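You operate a simulated robot arm through the tools that you are given. There is no shell and no other tool. Be economical: measure what you need, move in short steps, check, and stop when the job is done.

You run a simulated two-armed robot. Do the job below in one go: nothing can be reset, and whatever is moved stays where it is left.

## Task
Take the cap off the jar that says "D 4" on the fitting bench top and lay it down there.

The check looks at the end state, three seconds after you hand in, the way a careful person would. Anything else that was tipped, shoved, dropped, spilled or broken makes it a failure. A push-on lid holds only when it is set on centred and level and pressed home; a screw cap is set on level and turned clockwise until tight.

## Robot
Two 7-joint arms with two-finger parallel grippers on one trunk, on a base that drives. Base frame: it is fixed to the floor where the robot stands at the start and does not move with it; the origin is under the middle of the robot, x ahead of it, y to its left, z up; the surface under the hand at the start is at about z = 0.86. Readings come in m, rad, newtons and seconds.
The left shoulder is at the start at [0.06, 0.143, 0.938], the right one opposite. With the tool pointing down near the work surface each hand reaches from about 0.3 to 0.72 m from the robot's upright axis, wherever it stands, measured 20 degrees to its own side. Payload 1.57 kg a hand.
The TCP of each hand is the grasp point between the finger pads, 0.03 m short of the fingertips. In the tool frame z runs along the fingers and y along their closing line. The gripper opens to 0.11 m. The fingers are 0.024 m wide and 0.012 m thick; the gripper's body (0.048 by 0.112 m) begins 0.078 m behind the TCP.
Orientation is that of the tool frame in the base frame, as a unit quaternion [x, y, z, w]. With the fingers straight down and closing along the base's y, the tool's x points along the base's -x, its y along +y and its z along -z.

## Interface
- The arms move only by the tool play_rows. It takes "left_moves", "right_moves" or both (then of equal length, played together; a hand with none holds still); each is a list that holds one entry, the list of rows, each a list of 6 numbers: the shift along the tool's x, y, z in cm, then the turn, a rotation vector about the tool's x, y, z in rad. In form: [[[tx, ty, tz, wx, wy, wz], ...]]. A call has 1 to 12 rows; each row shifts and turns the commanded pose from where the row before left it, along the tool's axes as they then stand. "left_fingers" and "right_fingers" are, for a hand that has rows, the gripper command, from -1 (shut) to 1 (fully open), values between in proportion, set as the call begins (left out, the last holds). A row lasts 0.2 s, in which the tool goes at most 0.05 m and 0.15 rad; a call with a longer step from one row to the next is refused whole, and so is a gripper value outside its range. A pose out of reach is approached as far as the arm can. The call stops where the force on the tool passes 40 N (or 10 N more than at its start, if that is more) or the arm is blocked; 0.2 s more then pass. Each finger travels about 0.045 m/s and halts on what it meets, pressing with about 24 N; the grip force reading is that of the motor and also rises with nothing between the fingers. The clock runs only during rows and for 0.2 s after the last one: add rows that do not move to give the fingers time. The reply holds the time, the measured pose of the TCP, the force on the tool along the base axes, the opening and the grip force, in the units named above and with some noise, with the torque about the TCP (base axes, N m) and any sound that the robot's microphone picked up, and new pictures: "pictures" is both (left out), scene, wrist or none (wrist: the cameras of the hands that moved).
- Cameras (640 x 400 px; columns grow to the right, rows downward): "scene" is now at [0.0442, 0.001, 1.5444]; the picture's right is [0.04, -1.00, 0.00], its down [-0.79, -0.03, -0.62] and it looks along [0.62, 0.03, -0.79] (base axes); focal length 272 px, centre (320, 200). "left" rides on the left gripper at [0.07, -0.016, -0.141] in its tool frame; the picture's right is [0.23, 0.97, 0.00], its down [-0.85, 0.20, -0.48] and it looks along [-0.47, 0.11, 0.88] (tool axes); focal length 222 px, centre (320, 200). "right" rides on the right gripper at [0.07, 0.016, -0.141] in its tool frame; the picture's right is [-0.23, 0.97, 0.00], its down [-0.85, -0.20, -0.48] and it looks along [-0.47, -0.11, 0.88] (tool axes); focal length 222 px, centre (320, 200). There is no depth. A picture from a camera that has moved, and an enlarged one, comes with that camera's place and axes in the base frame and with its lens.
- move_column(by): slides the trunk up (or, below 0, down) by that many m; the arms and the scene camera ride with it, the base frame stays. It gives what a move gives, with no picture.
- base_move(legs): drives the robot by 1 to 6 legs, each [ahead, left, turn to the left] in m, m and rad, along the robot's own axes; the way and the turn of a leg run together, so that a leg with both is an arc; at most 1.5 m and 3.142 rad a leg. The arms and the cameras ride along, it lands a little off, and it stops where it bumps. It gives what a move gives, and a new picture of the scene camera.
- aim_head(pan, tilt): turns the head with the scene camera to pan (to the left, within 1.501 rad either way) and tilt (down, from -0.506 to 1.204), counted from straight ahead of the robot. It gives what a move gives, and a new picture of the scene camera.
- zoom(camera, box): a new picture of the part [left, top, right, bottom] of that camera's present view, enlarged. The clock stands still meanwhile.
- hand_in(): hands the job in; it is judged then, once.

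Go step by step. Nothing tells you exact positions but the pictures and the camera data: compare them with the known pose of the tool, close in by small moves and look again before you grip or let go. The budget is 120 turns and 260 pictures, counting those below and the enlarged ones. Unless the task says otherwise, let go and move clear before handing in, and close with one line.

The tools are called as a command line: name --argument value ..., lists and objects as JSON in quotes. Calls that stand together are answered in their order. play_rows: Moves the arms, as the interface text tells. Its arguments: {"type":"object","properties":{"left_moves":{"type":"array","items":{"type":"array","items":{"type":"array","items":{"type":"number"}}}},"left_fingers":{"type":"number"},"right_moves":{"type":"array","items":{"type":"array","items":{"type":"array","items":{"type":"number"}}}},"right_fingers":{"type":"number"},"pictures":{"type":"string","enum":["both","scene","wrist","none"]}},"required":[]} The other tools are called the same way: move_column (by) slides the trunk up or down; base_move (legs) drives the base; aim_head (pan, tilt) turns the head that bears the scene camera; zoom (camera, box) takes an enlarged picture of a part of a camera's view; hand_in () hands the job in.

At the start:

```text
t: 0.0
left_position: [0.5303, 0.1822, 1.0754]
left_tool_rot: [0.0, 1.0, -0.001, 0.0]
left_ft_force: [-0.6, 0.2, -0.5]
left_wrist_torque: [-0.02, 0.02, 0.02]
left_width: 0.1102
left_gripper_force: 0.1
right_position: [0.4148, -0.2048, 1.1279]
right_tool_rot: [0.0, 1.0, 0.0, 0.0]
right_ft_force: [-0.1, 0.5, 0.4]
right_wrist_torque: [-0.01, 0.01, -0.03]
right_width: 0.1099
right_gripper_force: 0.1
trunk travel left (down, up): [-0.537, 0.053]
robot x, y, heading: [0.0005, 0.0037, -0.001]
head pan, tilt: [0.044, 0.904]
```

scene: 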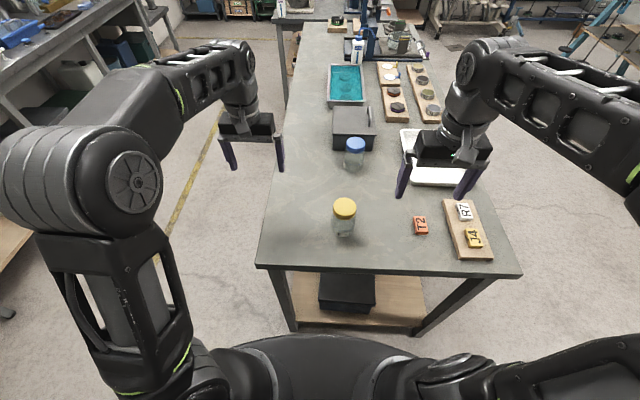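
right: 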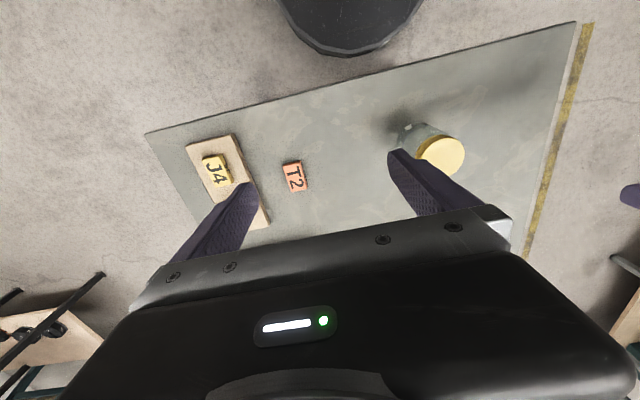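
left: 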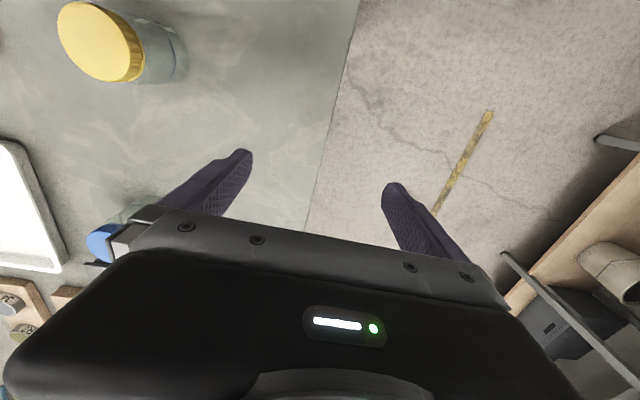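

I see two jars on the bench, one with a yellow cap and one with a blue cap. I'll zoom in to read any labels.

zoom --camera "scene" --box '[300, 120, 400, 250]'

zoom --camera "scene" --box '[270, 0, 450, 130]'

zoom --camera "left" --box '[40, 0, 200, 100]'

```text
3.08 times, centred on (350, 185) of scene
camera zoom: at [0.0442, 0.001, 1.5444], right [0.04, -1.0, 0.0], down [-0.79, -0.03, -0.62], along [0.62, 0.03, -0.79], focal length 836 px, centre (228, 246)
```

zoom: 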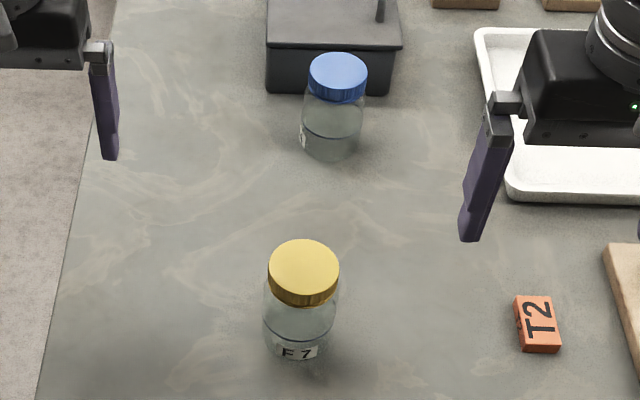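

```text
3.08 times, centred on (360, 65) of scene
camera zoom: at [0.0442, 0.001, 1.5444], right [0.04, -1.0, 0.0], down [-0.79, -0.03, -0.62], along [0.62, 0.03, -0.79], focal length 836 px, centre (197, 615)
```

zoom: 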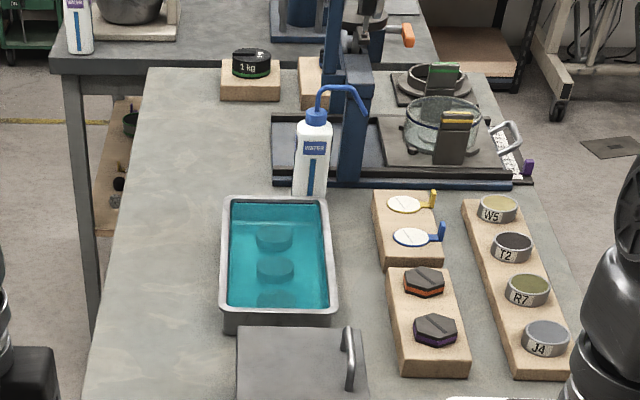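

```text
4.00 times, centred on (120, 50) of left
camera zoom: at [0.4606, 0.1656, 1.2159], right [-0.23, 0.97, 0.0], down [0.85, 0.2, 0.48], along [0.47, 0.11, -0.88], focal length 888 px, centre (1120, 800)
```

zoom: 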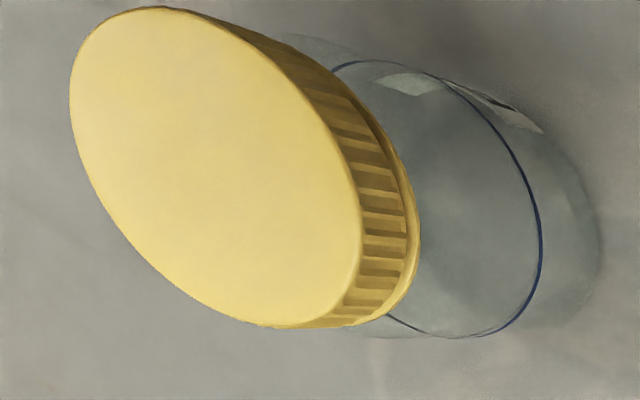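

The yellow jar says F 7; the blue one's label faces left, away from me, and the jar is about (0.74, -0.08), a bit far. I'll look at the robot's front and the aisle to the left to plan a better stance.

aim_head --pan 0.0 --tilt 1.2

aim_head --pan 1.0 --tilt 0.7

```text
t: 0.8
left_position: [0.5298, 0.1821, 1.0747]
left_tool_rot: [-0.001, 1.0, 0.0, 0.0]
left_ft_force: [-0.3, -0.2, -0.6]
left_wrist_torque: [0.01, 0.01, 0.03]
left_width: 0.11
left_gripper_force: 0.0
right_position: [0.4122, -0.2052, 1.128]
right_tool_rot: [0.0, 1.0, 0.0, 0.0]
right_ft_force: [-0.1, 0.0, 0.6]
right_wrist_torque: [0.0, -0.02, 0.01]
right_width: 0.11
right_gripper_force: 0.2
trunk travel left (down, up): [-0.537, 0.053]
robot x, y, heading: [0.0025, -0.0017, 0.001]
head pan, tilt: [0.0, 1.201]
camera scene: at [0.0249, -0.0023, 1.5249], right [0.0, -1.0, 0.0], down [-0.93, 0.0, -0.36], along [0.36, 0.0, -0.93], focal length 272 px, centre (320, 200)
```

scene: 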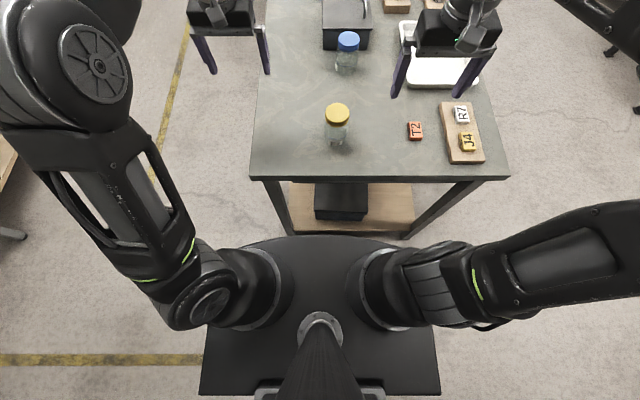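

```text
t: 2.1
left_position: [0.5302, 0.1819, 1.0744]
left_tool_rot: [0.0, 1.0, 0.001, 0.0]
left_ft_force: [-0.4, 0.0, 0.3]
left_wrist_torque: [0.04, 0.02, 0.0]
left_width: 0.11
left_gripper_force: 0.1
right_position: [0.4123, -0.2058, 1.1285]
right_tool_rot: [0.0, 1.0, 0.0, -0.001]
right_ft_force: [0.4, 0.7, -0.1]
right_wrist_torque: [-0.01, -0.01, 0.0]
right_width: 0.11
right_gripper_force: 0.1
trunk travel left (down, up): [-0.537, 0.053]
robot x, y, heading: [-0.0018, -0.0013, -0.005]
head pan, tilt: [1.0, 0.7]
camera scene: at [0.0149, 0.0691, 1.5608], right [0.84, -0.54, 0.0], down [-0.35, -0.54, -0.76], along [0.41, 0.64, -0.64], focal length 272 px, centre (320, 200)
```

scene: 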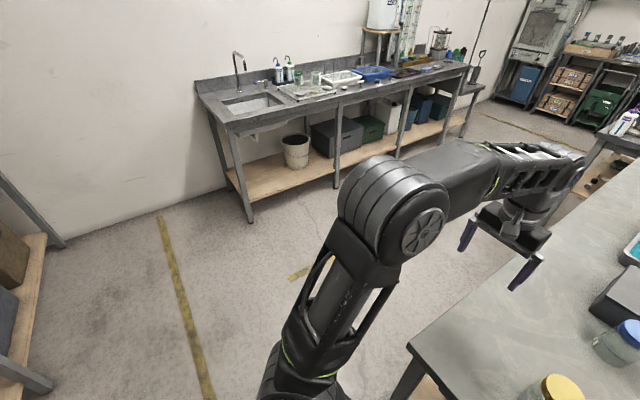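

The bench's shelf blocks driving forward, but the left aisle is wide (to y≈1.6). I'll drive around to the bench's left side and face the blue jar from there, stopping short first.

base_move --legs '[[0, 0.75, 0], [0.78, 0, 0], [0, 0, -1.571]]'

aim_head --pan 0.0 --tilt 0.95

```text
t: 13.7
left_position: [0.9592, 0.2238, 1.074]
left_tool_rot: [0.705, 0.709, 0.0, 0.001]
left_ft_force: [0.3, 0.0, 0.8]
left_wrist_torque: [0.03, -0.03, 0.0]
left_width: 0.11
left_gripper_force: 0.0
right_position: [0.5711, 0.3379, 1.1287]
right_tool_rot: [0.705, 0.709, 0.0, -0.001]
right_ft_force: [0.1, -0.7, 0.6]
right_wrist_torque: [0.01, -0.02, -0.01]
right_width: 0.1101
right_gripper_force: 0.0
trunk travel left (down, up): [-0.537, 0.053]
robot x, y, heading: [0.7735, 0.753, -1.568]
head pan, tilt: [1.0, 0.7]
camera scene: at [0.8443, 0.7338, 1.5609], right [-0.54, -0.84, 0.0], down [-0.54, 0.34, -0.76], along [0.65, -0.41, -0.64], focal length 272 px, centre (320, 200)
```

scene: 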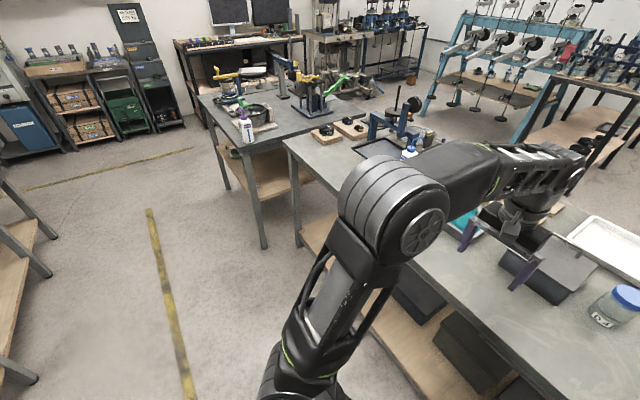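

```text
t: 15.0
left_position: [0.9587, 0.2233, 1.0748]
left_tool_rot: [0.705, 0.709, 0.0, 0.0]
left_ft_force: [0.0, 0.0, 1.0]
left_wrist_torque: [-0.01, -0.03, -0.03]
left_width: 0.11
left_gripper_force: 0.2
right_position: [0.5711, 0.3381, 1.1271]
right_tool_rot: [0.705, 0.709, 0.0, 0.0]
right_ft_force: [-0.1, 0.3, 0.2]
right_wrist_torque: [0.01, 0.0, -0.06]
right_width: 0.11
right_gripper_force: 0.1
trunk travel left (down, up): [-0.537, 0.053]
robot x, y, heading: [0.7745, 0.7489, -1.569]
head pan, tilt: [0.0, 0.949]
camera scene: at [0.7732, 0.7066, 1.5411], right [-1.0, -0.01, 0.0], down [-0.01, 0.81, -0.58], along [0.0, -0.58, -0.81], focal length 272 px, centre (320, 200)
```

scene: 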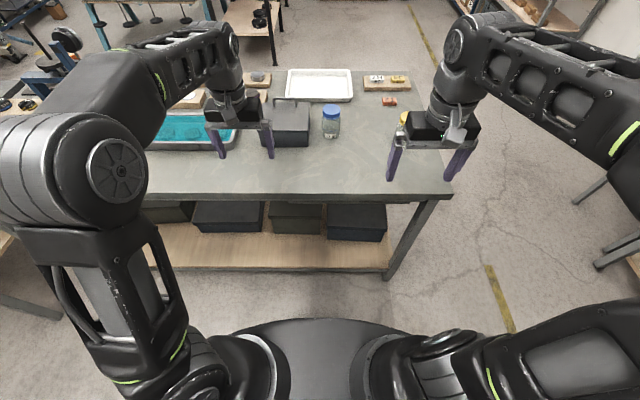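

I'm facing the jar from the bench's left side. I'll go ahead 0.18 m and zoom on the label.

base_move --legs '[[0.18, 0, 0]]'

zoom --camera "scene" --box '[240, 80, 440, 205]'

```text
t: 16.5
left_position: [0.9589, 0.0407, 1.0737]
left_tool_rot: [0.705, 0.709, 0.0, 0.0]
left_ft_force: [0.1, -0.2, -0.8]
left_wrist_torque: [0.04, -0.03, 0.03]
left_width: 0.1097
left_gripper_force: 0.0
right_position: [0.5718, 0.1565, 1.1282]
right_tool_rot: [0.705, 0.709, 0.001, -0.001]
right_ft_force: [-0.7, 0.0, 0.1]
right_wrist_torque: [0.03, 0.02, 0.0]
right_width: 0.1098
right_gripper_force: 0.0
trunk travel left (down, up): [-0.537, 0.053]
robot x, y, heading: [0.7725, 0.575, -1.568]
head pan, tilt: [0.0, 0.949]
camera scene: at [0.7741, 0.5245, 1.541], right [-1.0, -0.01, 0.0], down [0.0, 0.81, -0.58], along [0.0, -0.58, -0.81], focal length 272 px, centre (320, 200)
```

scene: 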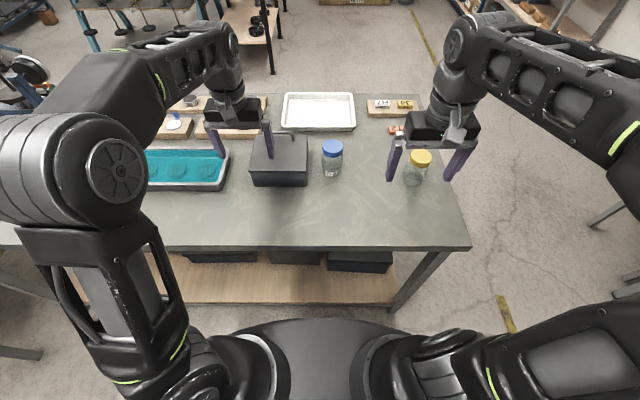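

```text
3.20 times, centred on (340, 142) of scene
camera zoom: at [0.7741, 0.5245, 1.541], right [-1.0, -0.01, 0.0], down [0.0, 0.81, -0.58], along [0.0, -0.58, -0.81], focal length 869 px, centre (256, 384)
```

zoom: 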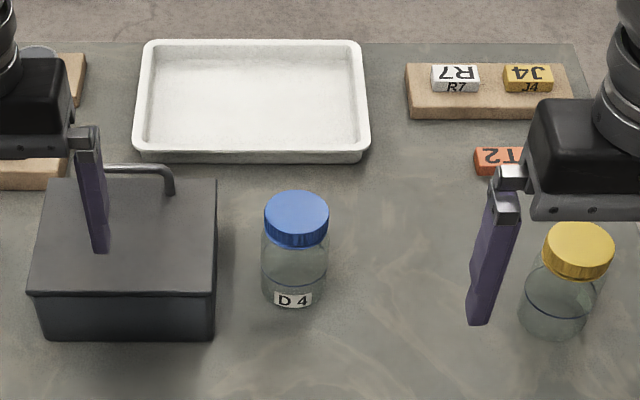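

The blue-capped jar says D 4; I put its cap at about (0.735, -0.085), top z≈0.965. Plan: the left hand holds the body low from the front (tilted ~28° from level), the right hand unscrews from above. First I move the left hand in front of the jar.

play_rows --left_moves '[[[1.2, -4.46, 0, 0, 0, 0], [1.2, -4.46, 0, 0, 0, 0], [1.2, -4.46, 0, 0, 0, 0], [1.2, -4.46, 0, 0, 0, 0], [1.2, -4.46, 0, 0, 0, 0]]]' --left_fingers 0.65 --pictures "none"

play_rows --left_moves '[[[0, 0, 0, 0, -0.135, 0], [0, 0, 0, 0, -0.135, 0], [0, 0, 0, 0, -0.135, 0], [0, 0, 0, 0, -0.135, 0], [0, 0, 0, 0, -0.135, 0], [0, 0, 0, 0, -0.135, 0], [0, 0, 0, 0, -0.135, 0], [0, 0, 0, 0, -0.137, 0]]]'

```text
t: 17.7
left_position: [0.7346, 0.1027, 1.0739]
left_tool_rot: [0.705, 0.709, -0.001, 0.001]
left_ft_force: [-0.6, 0.4, -0.2]
left_wrist_torque: [0.02, -0.01, 0.0]
left_width: 0.0906
left_gripper_force: 0.2
right_position: [0.5699, 0.1573, 1.1288]
right_tool_rot: [0.705, 0.709, 0.0, 0.0]
right_ft_force: [0.1, -0.5, 0.1]
right_wrist_torque: [0.0, -0.03, 0.01]
right_width: 0.1102
right_gripper_force: 0.0
trunk travel left (down, up): [-0.537, 0.053]
robot x, y, heading: [0.7731, 0.5741, -1.565]
head pan, tilt: [0.0, 0.949]
```

```text
t: 19.5
left_position: [0.7361, 0.1016, 1.0744]
left_tool_rot: [0.603, 0.608, -0.363, 0.366]
left_ft_force: [0.3, -0.5, -0.1]
left_wrist_torque: [-0.01, -0.02, -0.02]
left_width: 0.0906
left_gripper_force: 0.0
right_position: [0.5702, 0.1575, 1.1295]
right_tool_rot: [0.705, 0.709, 0.0, 0.0]
right_ft_force: [0.1, -0.5, 0.0]
right_wrist_torque: [0.02, 0.02, 0.01]
right_width: 0.1099
right_gripper_force: 0.1
trunk travel left (down, up): [-0.537, 0.053]
robot x, y, heading: [0.7726, 0.5709, -1.567]
head pan, tilt: [0.0, 0.949]
camera scene: at [0.7738, 0.5261, 1.5411], right [-1.0, -0.01, 0.0], down [0.0, 0.81, -0.58], along [0.0, -0.58, -0.81], focal length 272 px, centre (320, 200)
camera left: at [0.72, 0.2591, 1.0791], right [0.97, 0.11, -0.2], down [0.2, 0.02, 0.98], along [0.11, -0.99, 0.0], focal length 222 px, centre (320, 200)
```

scene: 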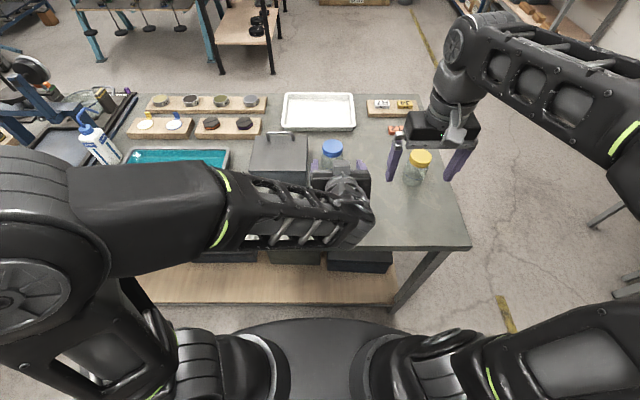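
left: 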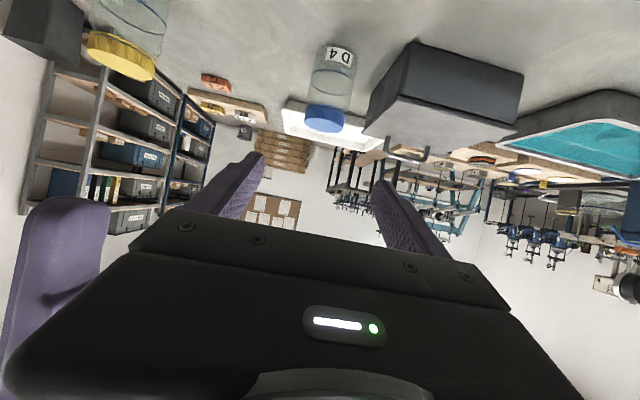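

The D 4 label is confirmed, seen upside down by the left wrist camera. I'll zoom there to measure the jar more precisely.

zoom --camera "left" --box '[280, 30, 400, 140]'

```text
3.64 times, centred on (340, 85) of left
camera zoom: at [0.72, 0.2591, 1.0791], right [0.97, 0.11, -0.2], down [0.2, 0.02, 0.98], along [0.11, -0.99, 0.0], focal length 808 px, centre (247, 618)
```

zoom: 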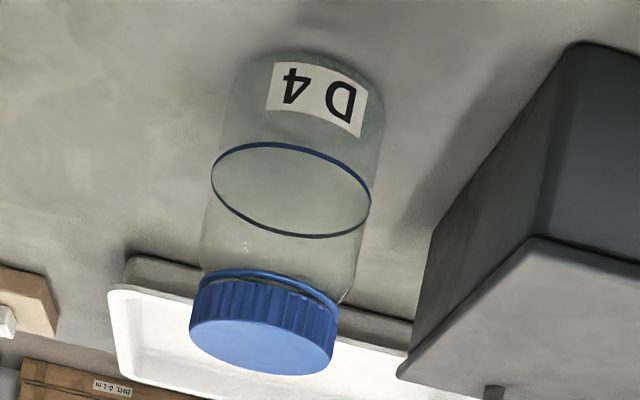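

The jar axis is about (0.738, -0.086), body radius ~0.034, cap z 0.945–0.964. I'll lower the left hand onto its approach line and advance most of the way.

play_rows --left_moves '[[[3.8, 0.1, 0, 0, 0, 0], [3.75, 0.1, 0, 0, 0, 0], [0, 0, 4.5, 0, 0, 0], [0, 0, 4.5, 0, 0, 0], [0, 0, 4.0, 0, 0, 0], [0, 0, 3.0, 0, 0, 0], [0, 0, 0, 0, 0, 0]]]'

zoom --camera "scene" --box '[270, 110, 430, 210]'

```text
t: 21.1
left_position: [0.7378, -0.0043, 0.9326]
left_tool_rot: [0.605, 0.607, -0.364, 0.365]
left_ft_force: [-0.4, -0.2, -0.5]
left_wrist_torque: [0.0, 0.01, -0.04]
left_width: 0.091
left_gripper_force: 0.0
right_position: [0.5708, 0.1578, 1.1295]
right_tool_rot: [0.705, 0.709, 0.0, 0.0]
right_ft_force: [-0.1, 0.9, -0.1]
right_wrist_torque: [0.0, -0.01, 0.01]
right_width: 0.1097
right_gripper_force: 0.0
trunk travel left (down, up): [-0.537, 0.053]
robot x, y, heading: [0.775, 0.5698, -1.569]
head pan, tilt: [0.0, 0.949]
camera scene: at [0.774, 0.5264, 1.5411], right [-1.0, -0.01, 0.0], down [0.0, 0.81, -0.58], along [0.0, -0.58, -0.81], focal length 272 px, centre (320, 200)
camera left: at [0.7226, 0.1528, 0.9379], right [0.97, 0.11, -0.2], down [0.2, 0.02, 0.98], along [0.11, -0.99, 0.0], focal length 222 px, centre (320, 200)
```

scene: 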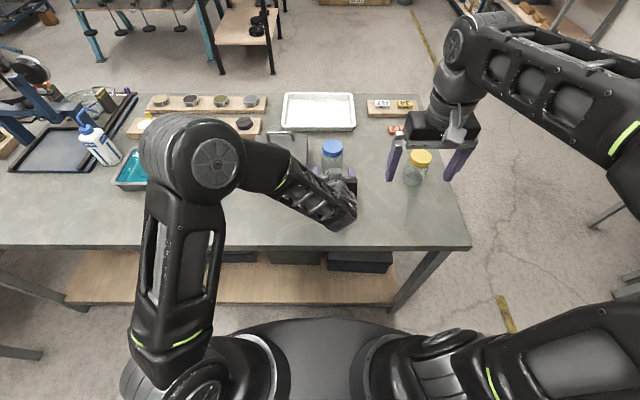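
left: 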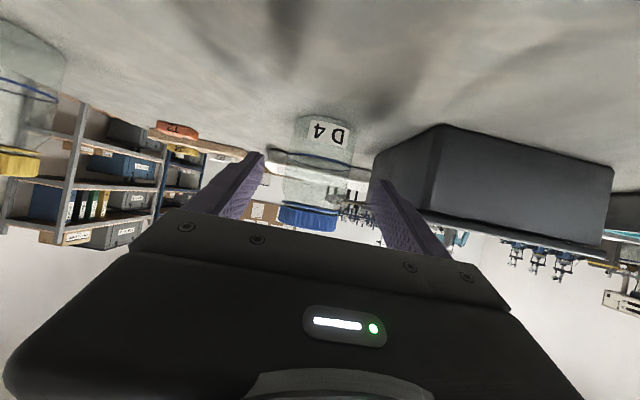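

```text
4.00 times, centred on (350, 160) of scene
camera zoom: at [0.774, 0.5264, 1.5411], right [-1.0, -0.01, 0.0], down [0.0, 0.81, -0.58], along [0.0, -0.58, -0.81], focal length 1086 px, centre (200, 360)
```

zoom: 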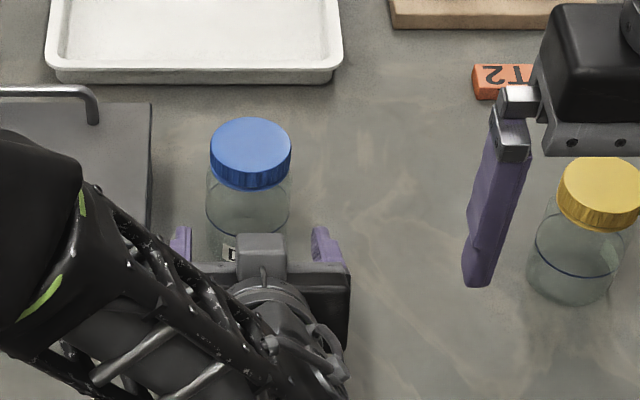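

The jar stands centred between the left fingers to within about 3 mm. I advance the last 8.4 cm around the body.

play_rows --left_moves '[[[0, -0.25, 3.0, 0, 0, 0], [0, 0, 2.0, 0, 0, 0], [0, 0, 2.0, 0, 0, 0], [0, 0, 1.4, 0, 0, 0], [0, 0, 0, 0, 0, 0]]]'

zoom --camera "scene" --box '[270, 110, 430, 210]'

zoom --camera "left" --box '[200, 80, 440, 230]'

```text
t: 22.3
left_position: [0.7355, -0.0791, 0.8938]
left_tool_rot: [0.604, 0.608, -0.363, 0.365]
left_ft_force: [0.0, -0.1, 0.0]
left_wrist_torque: [0.01, -0.01, 0.02]
left_width: 0.0907
left_gripper_force: 0.0
right_position: [0.5715, 0.1574, 1.1293]
right_tool_rot: [0.706, 0.709, 0.0, 0.0]
right_ft_force: [-0.4, -0.3, 0.5]
right_wrist_torque: [-0.01, 0.0, 0.02]
right_width: 0.1097
right_gripper_force: 0.0
trunk travel left (down, up): [-0.537, 0.053]
robot x, y, heading: [0.7789, 0.5685, -1.561]
head pan, tilt: [0.0, 0.949]
camera scene: at [0.774, 0.5262, 1.5411], right [-1.0, -0.01, 0.0], down [0.0, 0.81, -0.58], along [0.0, -0.58, -0.81], focal length 272 px, centre (320, 200)
camera left: at [0.7205, 0.0794, 0.8978], right [0.97, 0.11, -0.2], down [0.2, 0.02, 0.98], along [0.11, -0.99, 0.0], focal length 222 px, centre (320, 200)
```

scene: 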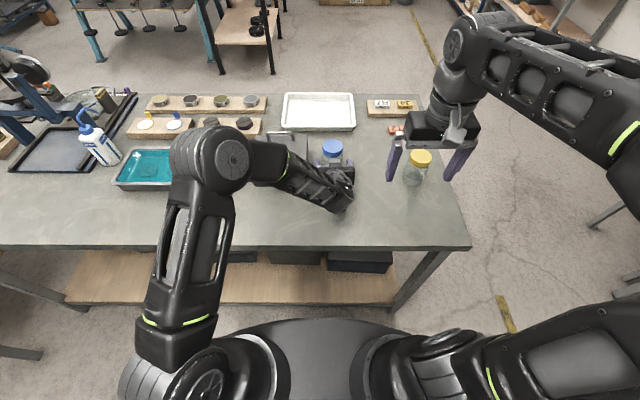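
left: 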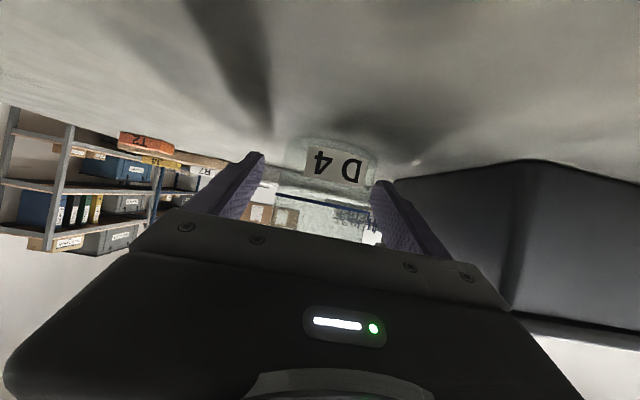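

```text
4.00 times, centred on (350, 160) of scene
camera zoom: at [0.774, 0.5262, 1.5411], right [-1.0, -0.01, 0.0], down [0.0, 0.81, -0.58], along [0.0, -0.58, -0.81], focal length 1086 px, centre (200, 360)
```

zoom: 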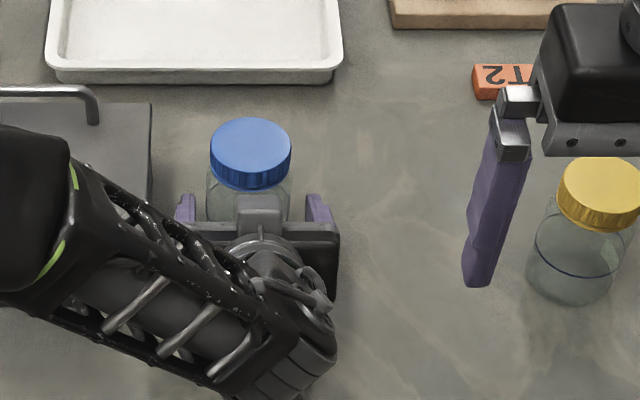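

```text
2.67 times, centred on (320, 155) of left
camera zoom: at [0.7205, 0.0794, 0.8978], right [0.97, 0.11, -0.2], down [0.2, 0.02, 0.98], along [0.11, -0.99, 0.0], focal length 592 px, centre (320, 320)
```

zoom: 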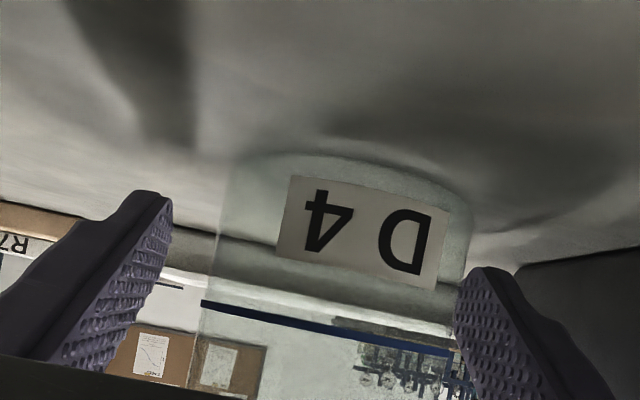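

The fingers straddle the lower body, with the jar about 2–3 mm toward +x. I shift by 2 mm and close gently on it.

play_rows --left_moves '[[[0, 0.25, 0, 0, 0, 0], [0, 0, 0, 0, 0, 0]]]' --pictures "none"

play_rows --left_moves '[[[0, 0, 0, 0, 0, 0], [0, 0, 0, 0, 0, 0], [0, 0, 0, 0, 0, 0], [0, 0, 0, 0, 0, 0], [0, 0, 0, 0, 0, 0]]]' --left_fingers -1

zoom --camera "scene" --box '[270, 110, 430, 210]'

```text
t: 22.9
left_position: [0.7396, -0.0785, 0.8941]
left_tool_rot: [0.605, 0.607, -0.364, 0.365]
left_ft_force: [-0.5, -0.7, 0.1]
left_wrist_torque: [-0.03, 0.01, -0.01]
left_width: 0.0909
left_gripper_force: 0.0
right_position: [0.5719, 0.1582, 1.1285]
right_tool_rot: [0.706, 0.708, -0.001, 0.0]
right_ft_force: [-0.1, -0.1, 0.9]
right_wrist_torque: [-0.01, -0.02, 0.0]
right_width: 0.11
right_gripper_force: 0.0
trunk travel left (down, up): [-0.537, 0.053]
robot x, y, heading: [0.7765, 0.5697, -1.564]
head pan, tilt: [0.0, 0.949]
```

```text
t: 24.1
left_position: [0.7409, -0.0783, 0.8934]
left_tool_rot: [0.605, 0.607, -0.364, 0.365]
left_ft_force: [0.4, 0.2, 0.1]
left_wrist_torque: [-0.01, 0.02, -0.02]
left_width: 0.0668
left_gripper_force: 23.5
right_position: [0.5723, 0.1576, 1.1286]
right_tool_rot: [0.705, 0.71, 0.0, 0.0]
right_ft_force: [0.5, 0.0, -0.4]
right_wrist_torque: [-0.02, 0.01, -0.02]
right_width: 0.1101
right_gripper_force: 0.1
trunk travel left (down, up): [-0.537, 0.053]
robot x, y, heading: [0.7728, 0.5663, -1.574]
head pan, tilt: [0.0, 0.949]
camera scene: at [0.7741, 0.526, 1.5411], right [-1.0, -0.01, 0.0], down [0.0, 0.81, -0.58], along [0.0, -0.58, -0.81], focal length 272 px, centre (320, 200)
camera left: at [0.7231, 0.0791, 0.8979], right [0.97, 0.11, -0.2], down [0.2, 0.02, 0.98], along [0.11, -0.99, 0.0], focal length 222 px, centre (320, 200)
```

scene: 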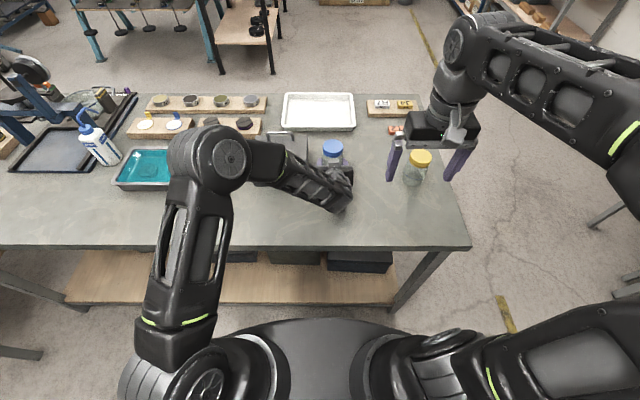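
left: 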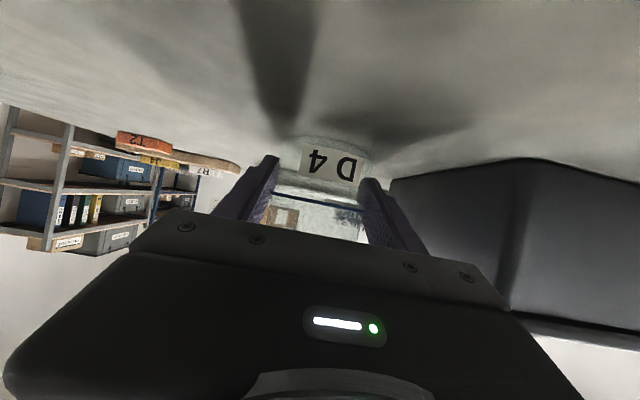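

```text
4.00 times, centred on (350, 160) of scene
camera zoom: at [0.7741, 0.526, 1.5411], right [-1.0, -0.01, 0.0], down [0.0, 0.81, -0.58], along [0.0, -0.58, -0.81], focal length 1086 px, centre (200, 360)
```

zoom: 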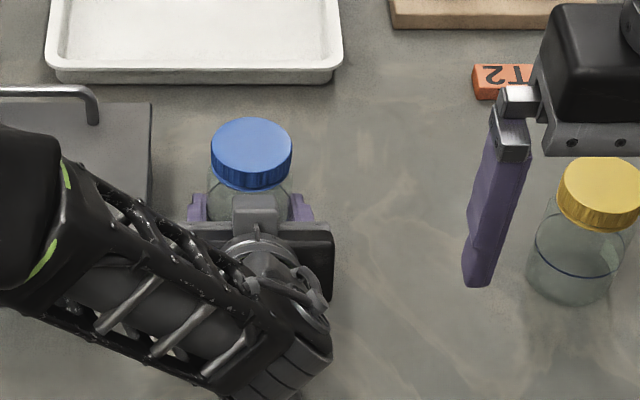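

The left hand holds the jar (width 0.067). Now I bring the right hand above the cap.

play_rows --right_moves '[[[-4.07, 2.78, 0, 0, 0, 0], [-4.07, 2.78, 0, 0, 0, 0], [-4.07, 2.78, 0, 0, 0, 0], [-4.07, 2.78, 0, 0, 0, 0], [-4.07, 2.78, 0, 0, 0, 0], [-4.07, 2.78, 0, 0, 0, 0], [0, 0, 4.5, 0, 0, 0], [0, 0, 0, 0, 0, 0]]]' --right_fingers 0.545

zoom --camera "right" --box '[200, 80, 440, 230]'

```text
t: 25.9
left_position: [0.74, -0.079, 0.8926]
left_tool_rot: [0.604, 0.608, -0.362, 0.365]
left_ft_force: [-0.7, 0.2, 1.3]
left_wrist_torque: [-0.02, 0.01, -0.03]
left_width: 0.0668
left_gripper_force: 24.2
right_position: [0.7197, -0.0072, 1.0153]
right_tool_rot: [0.705, 0.709, 0.0, 0.0]
right_ft_force: [0.1, 0.1, 0.0]
right_wrist_torque: [0.03, -0.01, 0.02]
right_width: 0.0848
right_gripper_force: 0.1
right hand out of reach, approached as far as the arm can: row 2, 3, 4, 5, 6
trunk travel left (down, up): [-0.537, 0.053]
robot x, y, heading: [0.7754, 0.5708, -1.566]
head pan, tilt: [0.0, 0.949]
camera scene: at [0.774, 0.5261, 1.5411], right [-1.0, -0.01, 0.0], down [0.0, 0.81, -0.58], along [0.0, -0.58, -0.81], focal length 272 px, centre (320, 200)
camera right: at [0.7368, 0.0621, 1.1563], right [0.98, -0.22, 0.0], down [-0.19, -0.86, 0.48], along [-0.11, -0.47, -0.88], focal length 222 px, centre (320, 200)
```

scene: 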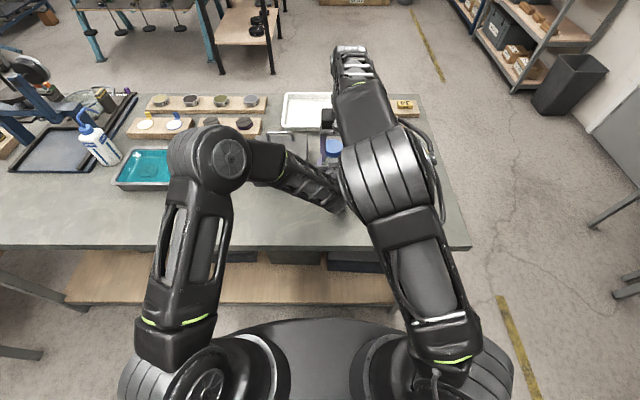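
right: 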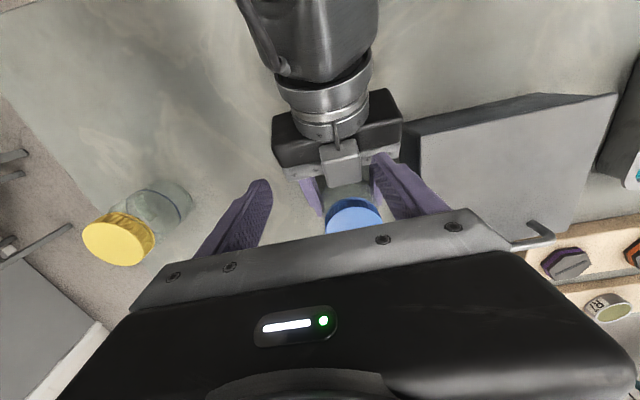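

```text
2.67 times, centred on (320, 155) of right
camera zoom: at [0.7368, 0.0621, 1.1563], right [0.98, -0.22, 0.0], down [-0.19, -0.86, 0.48], along [-0.11, -0.47, -0.88], focal length 592 px, centre (320, 320)
```

zoom: 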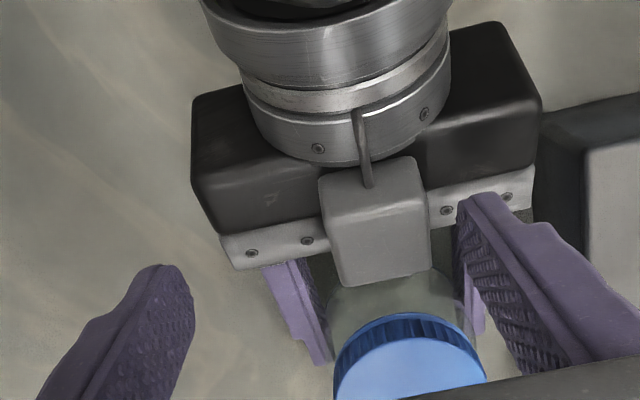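

The right arm reported reach limits partway while high up; it's now near the jar but short. I'll wait a moment to see where the commanded pose really is.

play_rows --right_moves '[[[0, 0, 0, 0, 0, 0], [0, 0, 0, 0, 0, 0]]]' --pictures "none"

```text
t: 26.5
left_position: [0.7388, -0.08, 0.8935]
left_tool_rot: [0.604, 0.608, -0.363, 0.366]
left_ft_force: [0.0, -0.3, 1.3]
left_wrist_torque: [0.02, -0.02, 0.0]
left_width: 0.0668
left_gripper_force: 24.3
right_position: [0.7201, -0.0069, 1.0151]
right_tool_rot: [0.705, 0.709, 0.0, 0.0]
right_ft_force: [0.0, -1.2, 0.5]
right_wrist_torque: [-0.01, 0.02, 0.01]
right_width: 0.0848
right_gripper_force: 0.2
trunk travel left (down, up): [-0.537, 0.053]
robot x, y, heading: [0.7723, 0.5739, -1.569]
head pan, tilt: [0.0, 0.949]
```

The command was clipped to where it stands. I'll try edging toward the cap at this lower height, where reach should be better.

play_rows --right_moves '[[[-2, 0.5, 0, 0, 0, 0], [-2, 0.5, 0, 0, 0, 0], [-2, 0.5, 0, 0, 0, 0], [-1.9, 0.4, 0, 0, 0, 0]]]' --pictures "wrist"

```text
t: 27.5
left_position: [0.7386, -0.0776, 0.8942]
left_tool_rot: [0.605, 0.608, -0.363, 0.365]
left_ft_force: [-0.4, -0.2, 1.9]
left_wrist_torque: [-0.02, -0.05, -0.01]
left_width: 0.0667
left_gripper_force: 23.9
right_position: [0.7385, -0.034, 0.9973]
right_tool_rot: [0.705, 0.709, -0.001, 0.001]
right_ft_force: [0.2, -0.3, 0.2]
right_wrist_torque: [0.0, 0.0, 0.0]
right_width: 0.085
right_gripper_force: 0.0
right hand out of reach, approached as far as the arm can: row 2, 3, 4
trunk travel left (down, up): [-0.537, 0.053]
robot x, y, heading: [0.7754, 0.5727, -1.558]
head pan, tilt: [0.0, 0.949]
camera right: at [0.7562, 0.0366, 1.1388], right [0.97, -0.22, 0.0], down [-0.19, -0.85, 0.48], along [-0.11, -0.47, -0.88], focal length 222 px, centre (320, 200)
```

right: 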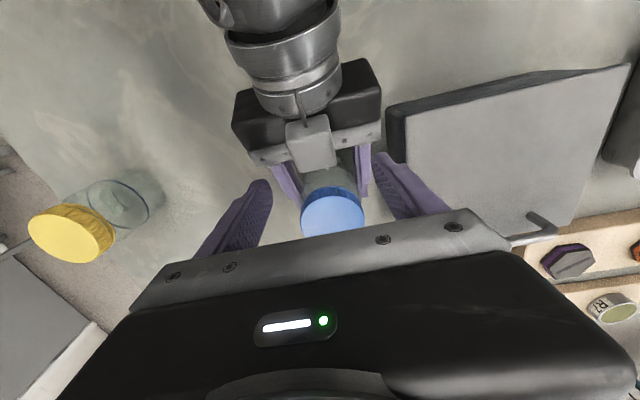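

The right hand is about 5 cm short. I'll back the right hand off, let the jar go, withdraw the left hand, then come closer by base and raise the trunk.

play_rows --right_moves '[[[0.5, -3.8, -2.5, 0, 0, 0], [0.5, -3.8, -2.5, 0, 0, 0], [0.5, -3.8, -2.5, 0, 0, 0], [0.5, -3.8, -2.5, 0, 0, 0], [4.5, 0, -1, 0, 0, 0], [4.5, 0, -1, 0, 0, 0], [4.5, 0, 0, 0, 0, 0], [4.5, 0, 0, 0, 0, 0]]]' --pictures "none"

play_rows --left_moves '[[[0, 0, 0, 0, 0, 0], [0, 0, 0, 0, 0, 0], [0, 0, 0, 0, 0, 0], [0, 0, -3, 0, 0, 0], [0, 0, -4, 0, 0, 0], [0, 0, -4.5, 0, 0, 0], [0, 0, -4.5, 0, 0, 0], [0, 0, -4, 0, 0, 0]]]' --left_fingers 0.65

```text
t: 29.3
left_position: [0.7385, -0.0784, 0.8929]
left_tool_rot: [0.605, 0.607, -0.364, 0.365]
left_ft_force: [0.9, -0.6, 0.4]
left_wrist_torque: [0.07, -0.01, 0.02]
left_width: 0.0669
left_gripper_force: 24.3
right_position: [0.5874, 0.1931, 1.1037]
right_tool_rot: [0.706, 0.709, 0.0, 0.0]
right_ft_force: [0.0, 0.3, -0.2]
right_wrist_torque: [-0.01, -0.02, -0.01]
right_width: 0.0847
right_gripper_force: 0.1
right hand out of reach, approached as far as the arm can: row 2, 3, 4
trunk travel left (down, up): [-0.537, 0.053]
robot x, y, heading: [0.7769, 0.5701, -1.565]
head pan, tilt: [0.0, 0.949]
```

```text
t: 31.1
left_position: [0.7387, 0.0998, 0.987]
left_tool_rot: [0.605, 0.608, -0.363, 0.365]
left_ft_force: [0.0, 0.1, -0.4]
left_wrist_torque: [0.03, 0.01, 0.0]
left_width: 0.0908
left_gripper_force: 0.1
right_position: [0.5883, 0.1928, 1.1037]
right_tool_rot: [0.705, 0.709, 0.0, 0.0]
right_ft_force: [-0.5, 0.3, 0.3]
right_wrist_torque: [0.0, -0.01, 0.0]
right_width: 0.0849
right_gripper_force: 0.0
trunk travel left (down, up): [-0.537, 0.053]
robot x, y, heading: [0.775, 0.573, -1.565]
head pan, tilt: [0.0, 0.949]
camera scene: at [0.7741, 0.527, 1.5411], right [-1.0, -0.01, 0.0], down [0.0, 0.81, -0.58], along [0.0, -0.58, -0.81], focal length 272 px, centre (320, 200)
camera left: at [0.7225, 0.257, 0.9925], right [0.97, 0.11, -0.2], down [0.2, 0.02, 0.98], along [0.11, -0.99, 0.0], focal length 222 px, centre (320, 200)
```

scene: 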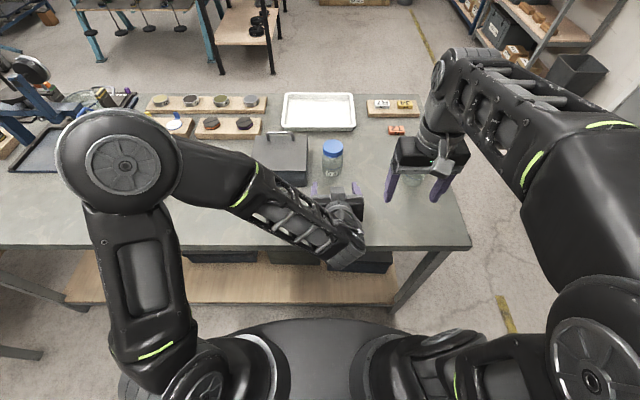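
left: 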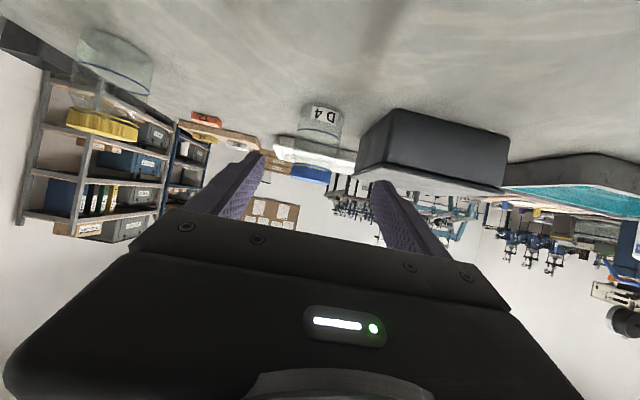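

The jar stands unmoved. Now I raise the trunk 5 cm and drive 5 cm ahead and 5 cm left.

move_column --by 0.05

base_move --legs '[[0.05, 0.05, 0]]'

```text
t: 32.0
left_position: [0.7389, 0.0986, 1.0373]
left_tool_rot: [0.605, 0.608, -0.363, 0.365]
left_ft_force: [0.4, 0.3, 0.1]
left_wrist_torque: [0.01, -0.02, 0.0]
left_width: 0.0911
left_gripper_force: 0.1
right_position: [0.587, 0.1907, 1.1531]
right_tool_rot: [0.706, 0.708, 0.0, 0.0]
right_ft_force: [0.3, -0.2, -0.4]
right_wrist_torque: [0.0, 0.0, 0.01]
right_width: 0.0851
right_gripper_force: 0.1
trunk travel left (down, up): [-0.587, 0.003]
robot x, y, heading: [0.7771, 0.5713, -1.567]
head pan, tilt: [0.0, 0.949]
```

```text
t: 33.0
left_position: [0.7895, 0.0487, 1.0371]
left_tool_rot: [0.605, 0.608, -0.363, 0.364]
left_ft_force: [-0.1, -0.1, 0.5]
left_wrist_torque: [0.04, 0.01, -0.04]
left_width: 0.0907
left_gripper_force: 0.0
right_position: [0.6394, 0.1399, 1.1528]
right_tool_rot: [0.705, 0.709, -0.001, 0.0]
right_ft_force: [0.7, -0.8, 0.9]
right_wrist_torque: [0.03, 0.05, -0.01]
right_width: 0.0849
right_gripper_force: 0.1
trunk travel left (down, up): [-0.587, 0.003]
robot x, y, heading: [0.8284, 0.5247, -1.568]
head pan, tilt: [0.0, 0.949]
camera scene: at [0.8259, 0.4753, 1.591], right [-1.0, -0.01, 0.0], down [-0.01, 0.81, -0.58], along [0.0, -0.58, -0.81], focal length 272 px, centre (320, 200)
```

scene: 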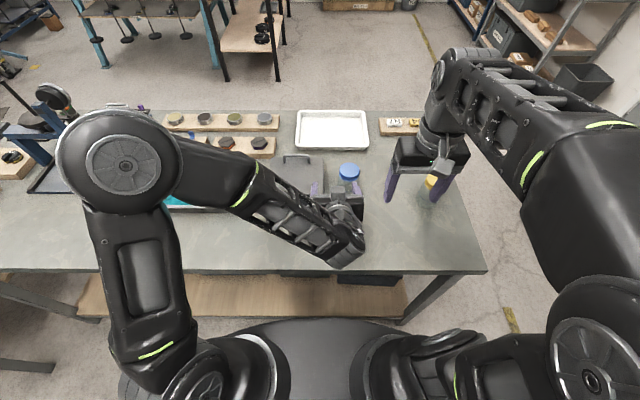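

No bump. I bring the left hand back onto the same grip line at x=0.739, advancing in one run and checking before closing.

play_rows --left_moves '[[[0, -2.5, 0, 0, 0, 0], [3.4, -2.55, 0, 0, 0, 0], [3.3, 0, 0, 0, 0, 0], [0, 0, 4, 0, 0, 0], [0, 0, 4, 0, 0, 0], [0, 0, 3, 0, 0, 0], [0, 0, 0, 0, 0, 0]]]' --left_fingers 0.65 --pictures "wrist"

```text
t: 34.6
left_position: [0.738, -0.0171, 0.9267]
left_tool_rot: [0.605, 0.608, -0.363, 0.364]
left_ft_force: [0.1, 0.6, 0.1]
left_wrist_torque: [0.0, -0.01, -0.01]
left_width: 0.0906
left_gripper_force: 0.0
right_position: [0.6389, 0.1425, 1.1532]
right_tool_rot: [0.706, 0.708, 0.0, 0.0]
right_ft_force: [-0.5, -0.7, 0.0]
right_wrist_torque: [0.0, 0.02, 0.0]
right_width: 0.0849
right_gripper_force: 0.3
trunk travel left (down, up): [-0.587, 0.003]
robot x, y, heading: [0.8257, 0.522, -1.57]
head pan, tilt: [0.0, 0.949]
camera left: at [0.7223, 0.1401, 0.9303], right [0.97, 0.11, -0.2], down [0.2, 0.02, 0.98], along [0.11, -0.99, 0.0], focal length 222 px, centre (320, 200)
```

left: 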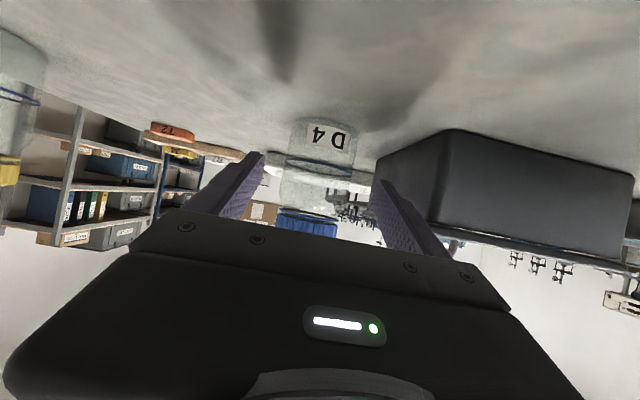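

The jar lies between the fingers again. I advance the last 7 cm and then close.

play_rows --left_moves '[[[0, 0.1, 2.5, 0, 0, 0], [0, 0, 2.5, 0, 0, 0], [0, 0, 2.0, 0, 0, 0], [0, 0, 0, 0, 0, 0]]]' --pictures "wrist"

play_rows --left_moves '[[[0, 0, 0, 0, 0, 0], [0, 0, 0, 0, 0, 0], [0, 0, 0, 0, 0, 0], [0, 0, 0, 0, 0, 0], [0, 0, 0, 0, 0, 0]]]' --left_fingers -1 --pictures "wrist"

```text
t: 35.6
left_position: [0.7406, -0.079, 0.8943]
left_tool_rot: [0.604, 0.608, -0.363, 0.365]
left_ft_force: [0.1, 0.4, 0.1]
left_wrist_torque: [0.01, 0.01, -0.03]
left_width: 0.0907
left_gripper_force: 0.1
right_position: [0.6386, 0.143, 1.1537]
right_tool_rot: [0.706, 0.709, 0.0, 0.0]
right_ft_force: [-0.7, 0.1, 0.0]
right_wrist_torque: [-0.01, 0.02, -0.04]
right_width: 0.0849
right_gripper_force: 0.0
trunk travel left (down, up): [-0.587, 0.003]
robot x, y, heading: [0.8247, 0.5231, -1.564]
head pan, tilt: [0.0, 0.949]
camera left: at [0.7237, 0.0787, 0.8987], right [0.97, 0.11, -0.2], down [0.2, 0.02, 0.98], along [0.11, -0.99, 0.0], focal length 222 px, centre (320, 200)
```

left: 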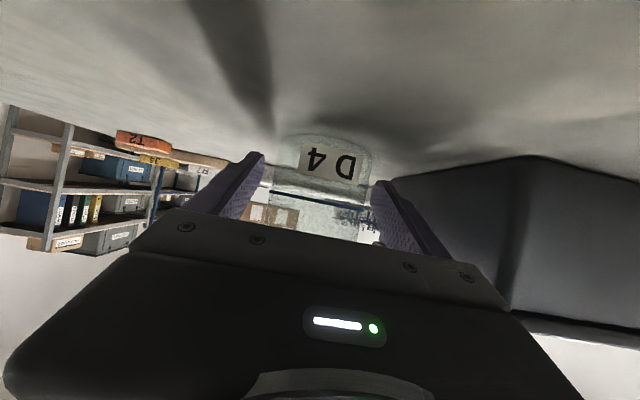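

```text
t: 36.9
left_position: [0.7405, -0.078, 0.8947]
left_tool_rot: [0.604, 0.608, -0.363, 0.365]
left_ft_force: [-0.4, -0.2, -0.5]
left_wrist_torque: [-0.01, 0.0, -0.01]
left_width: 0.067
left_gripper_force: 24.2
right_position: [0.6392, 0.1427, 1.1533]
right_tool_rot: [0.705, 0.709, 0.0, 0.0]
right_ft_force: [0.6, 0.0, -0.4]
right_wrist_torque: [-0.01, 0.03, 0.02]
right_width: 0.0848
right_gripper_force: 0.0
trunk travel left (down, up): [-0.587, 0.003]
robot x, y, heading: [0.8219, 0.5242, -1.57]
head pan, tilt: [0.0, 0.949]
camera left: at [0.7235, 0.0788, 0.8987], right [0.97, 0.11, -0.2], down [0.2, 0.02, 0.98], along [0.11, -0.99, 0.0], focal length 222 px, centre (320, 200)
```

left: 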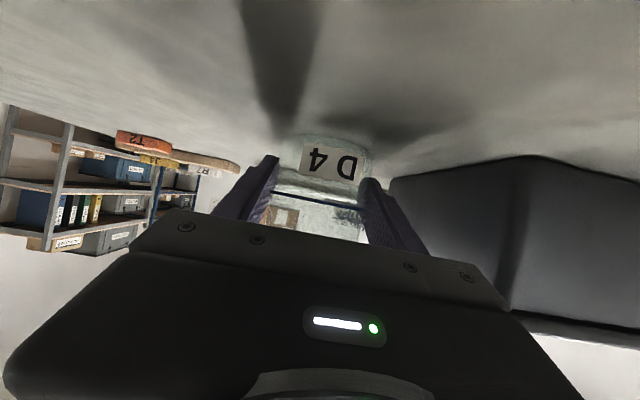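

Gripped again. Now the right hand goes forward to the right of the jar while descending, then sideways over the cap.

play_rows --right_moves '[[[-3.82, 0, 2.3, 0, 0, 0], [-3.82, 0, 2.3, 0, 0, 0], [-3.82, 0, 2.3, 0, 0, 0], [-3.82, 0, 2.3, 0, 0, 0], [-3.82, 0, 2.3, 0, 0, 0], [-3.82, 0, 2.3, 0, 0, 0], [0, 3.3, 0, 0, 0, 0], [0, 3.3, 0, 0, 0, 0], [0, 3.4, 0, 0, 0, 0], [0, 0, 0, 0, 0, 0]]]'

zoom --camera "right" --box '[200, 100, 440, 250]'

```text
t: 39.0
left_position: [0.7406, -0.0778, 0.8938]
left_tool_rot: [0.604, 0.608, -0.363, 0.366]
left_ft_force: [-0.7, -0.2, 0.7]
left_wrist_torque: [-0.04, -0.04, 0.0]
left_width: 0.0669
left_gripper_force: 23.9
right_position: [0.752, -0.0617, 1.0193]
right_tool_rot: [0.705, 0.709, -0.001, 0.0]
right_ft_force: [-0.3, 0.1, 0.3]
right_wrist_torque: [-0.02, -0.01, 0.0]
right_width: 0.0851
right_gripper_force: 0.1
right hand out of reach, approached as far as the arm can: row 6
trunk travel left (down, up): [-0.587, 0.003]
robot x, y, heading: [0.8291, 0.5211, -1.564]
head pan, tilt: [0.0, 0.949]
camera scene: at [0.8243, 0.4767, 1.5911], right [-1.0, -0.01, 0.0], down [0.0, 0.81, -0.58], along [0.0, -0.58, -0.81], focal length 272 px, centre (320, 200)
camera right: at [0.7702, 0.0092, 1.1599], right [0.97, -0.22, 0.0], down [-0.19, -0.86, 0.48], along [-0.11, -0.47, -0.88], focal length 222 px, centre (320, 200)
```

scene: 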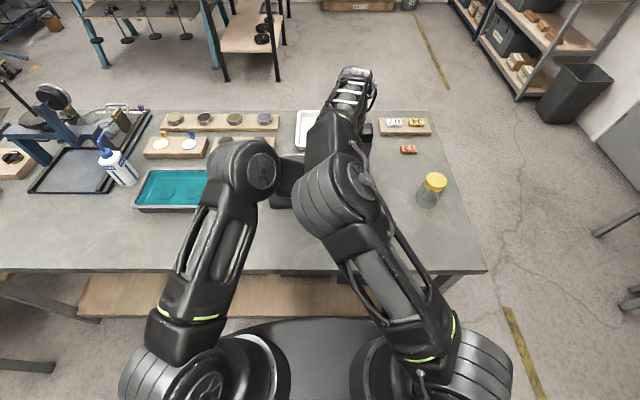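
right: 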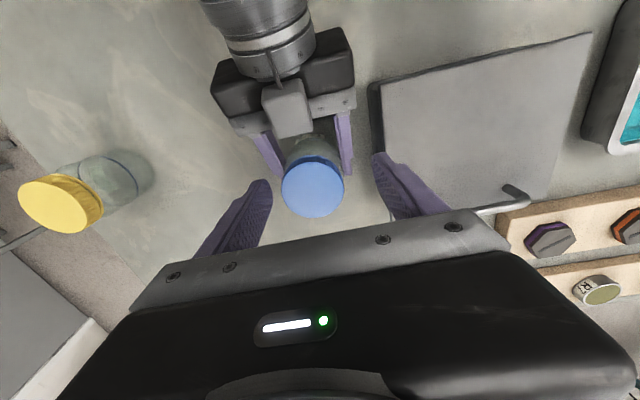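

```text
2.67 times, centred on (320, 175) of right
camera zoom: at [0.7702, 0.0092, 1.1599], right [0.97, -0.22, 0.0], down [-0.19, -0.86, 0.48], along [-0.11, -0.47, -0.88], focal length 592 px, centre (320, 267)
```

zoom: 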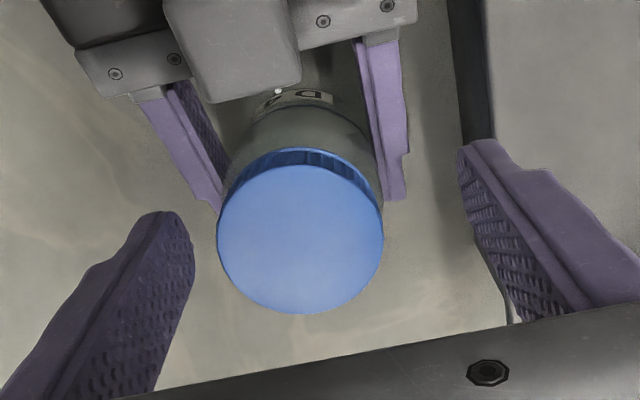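

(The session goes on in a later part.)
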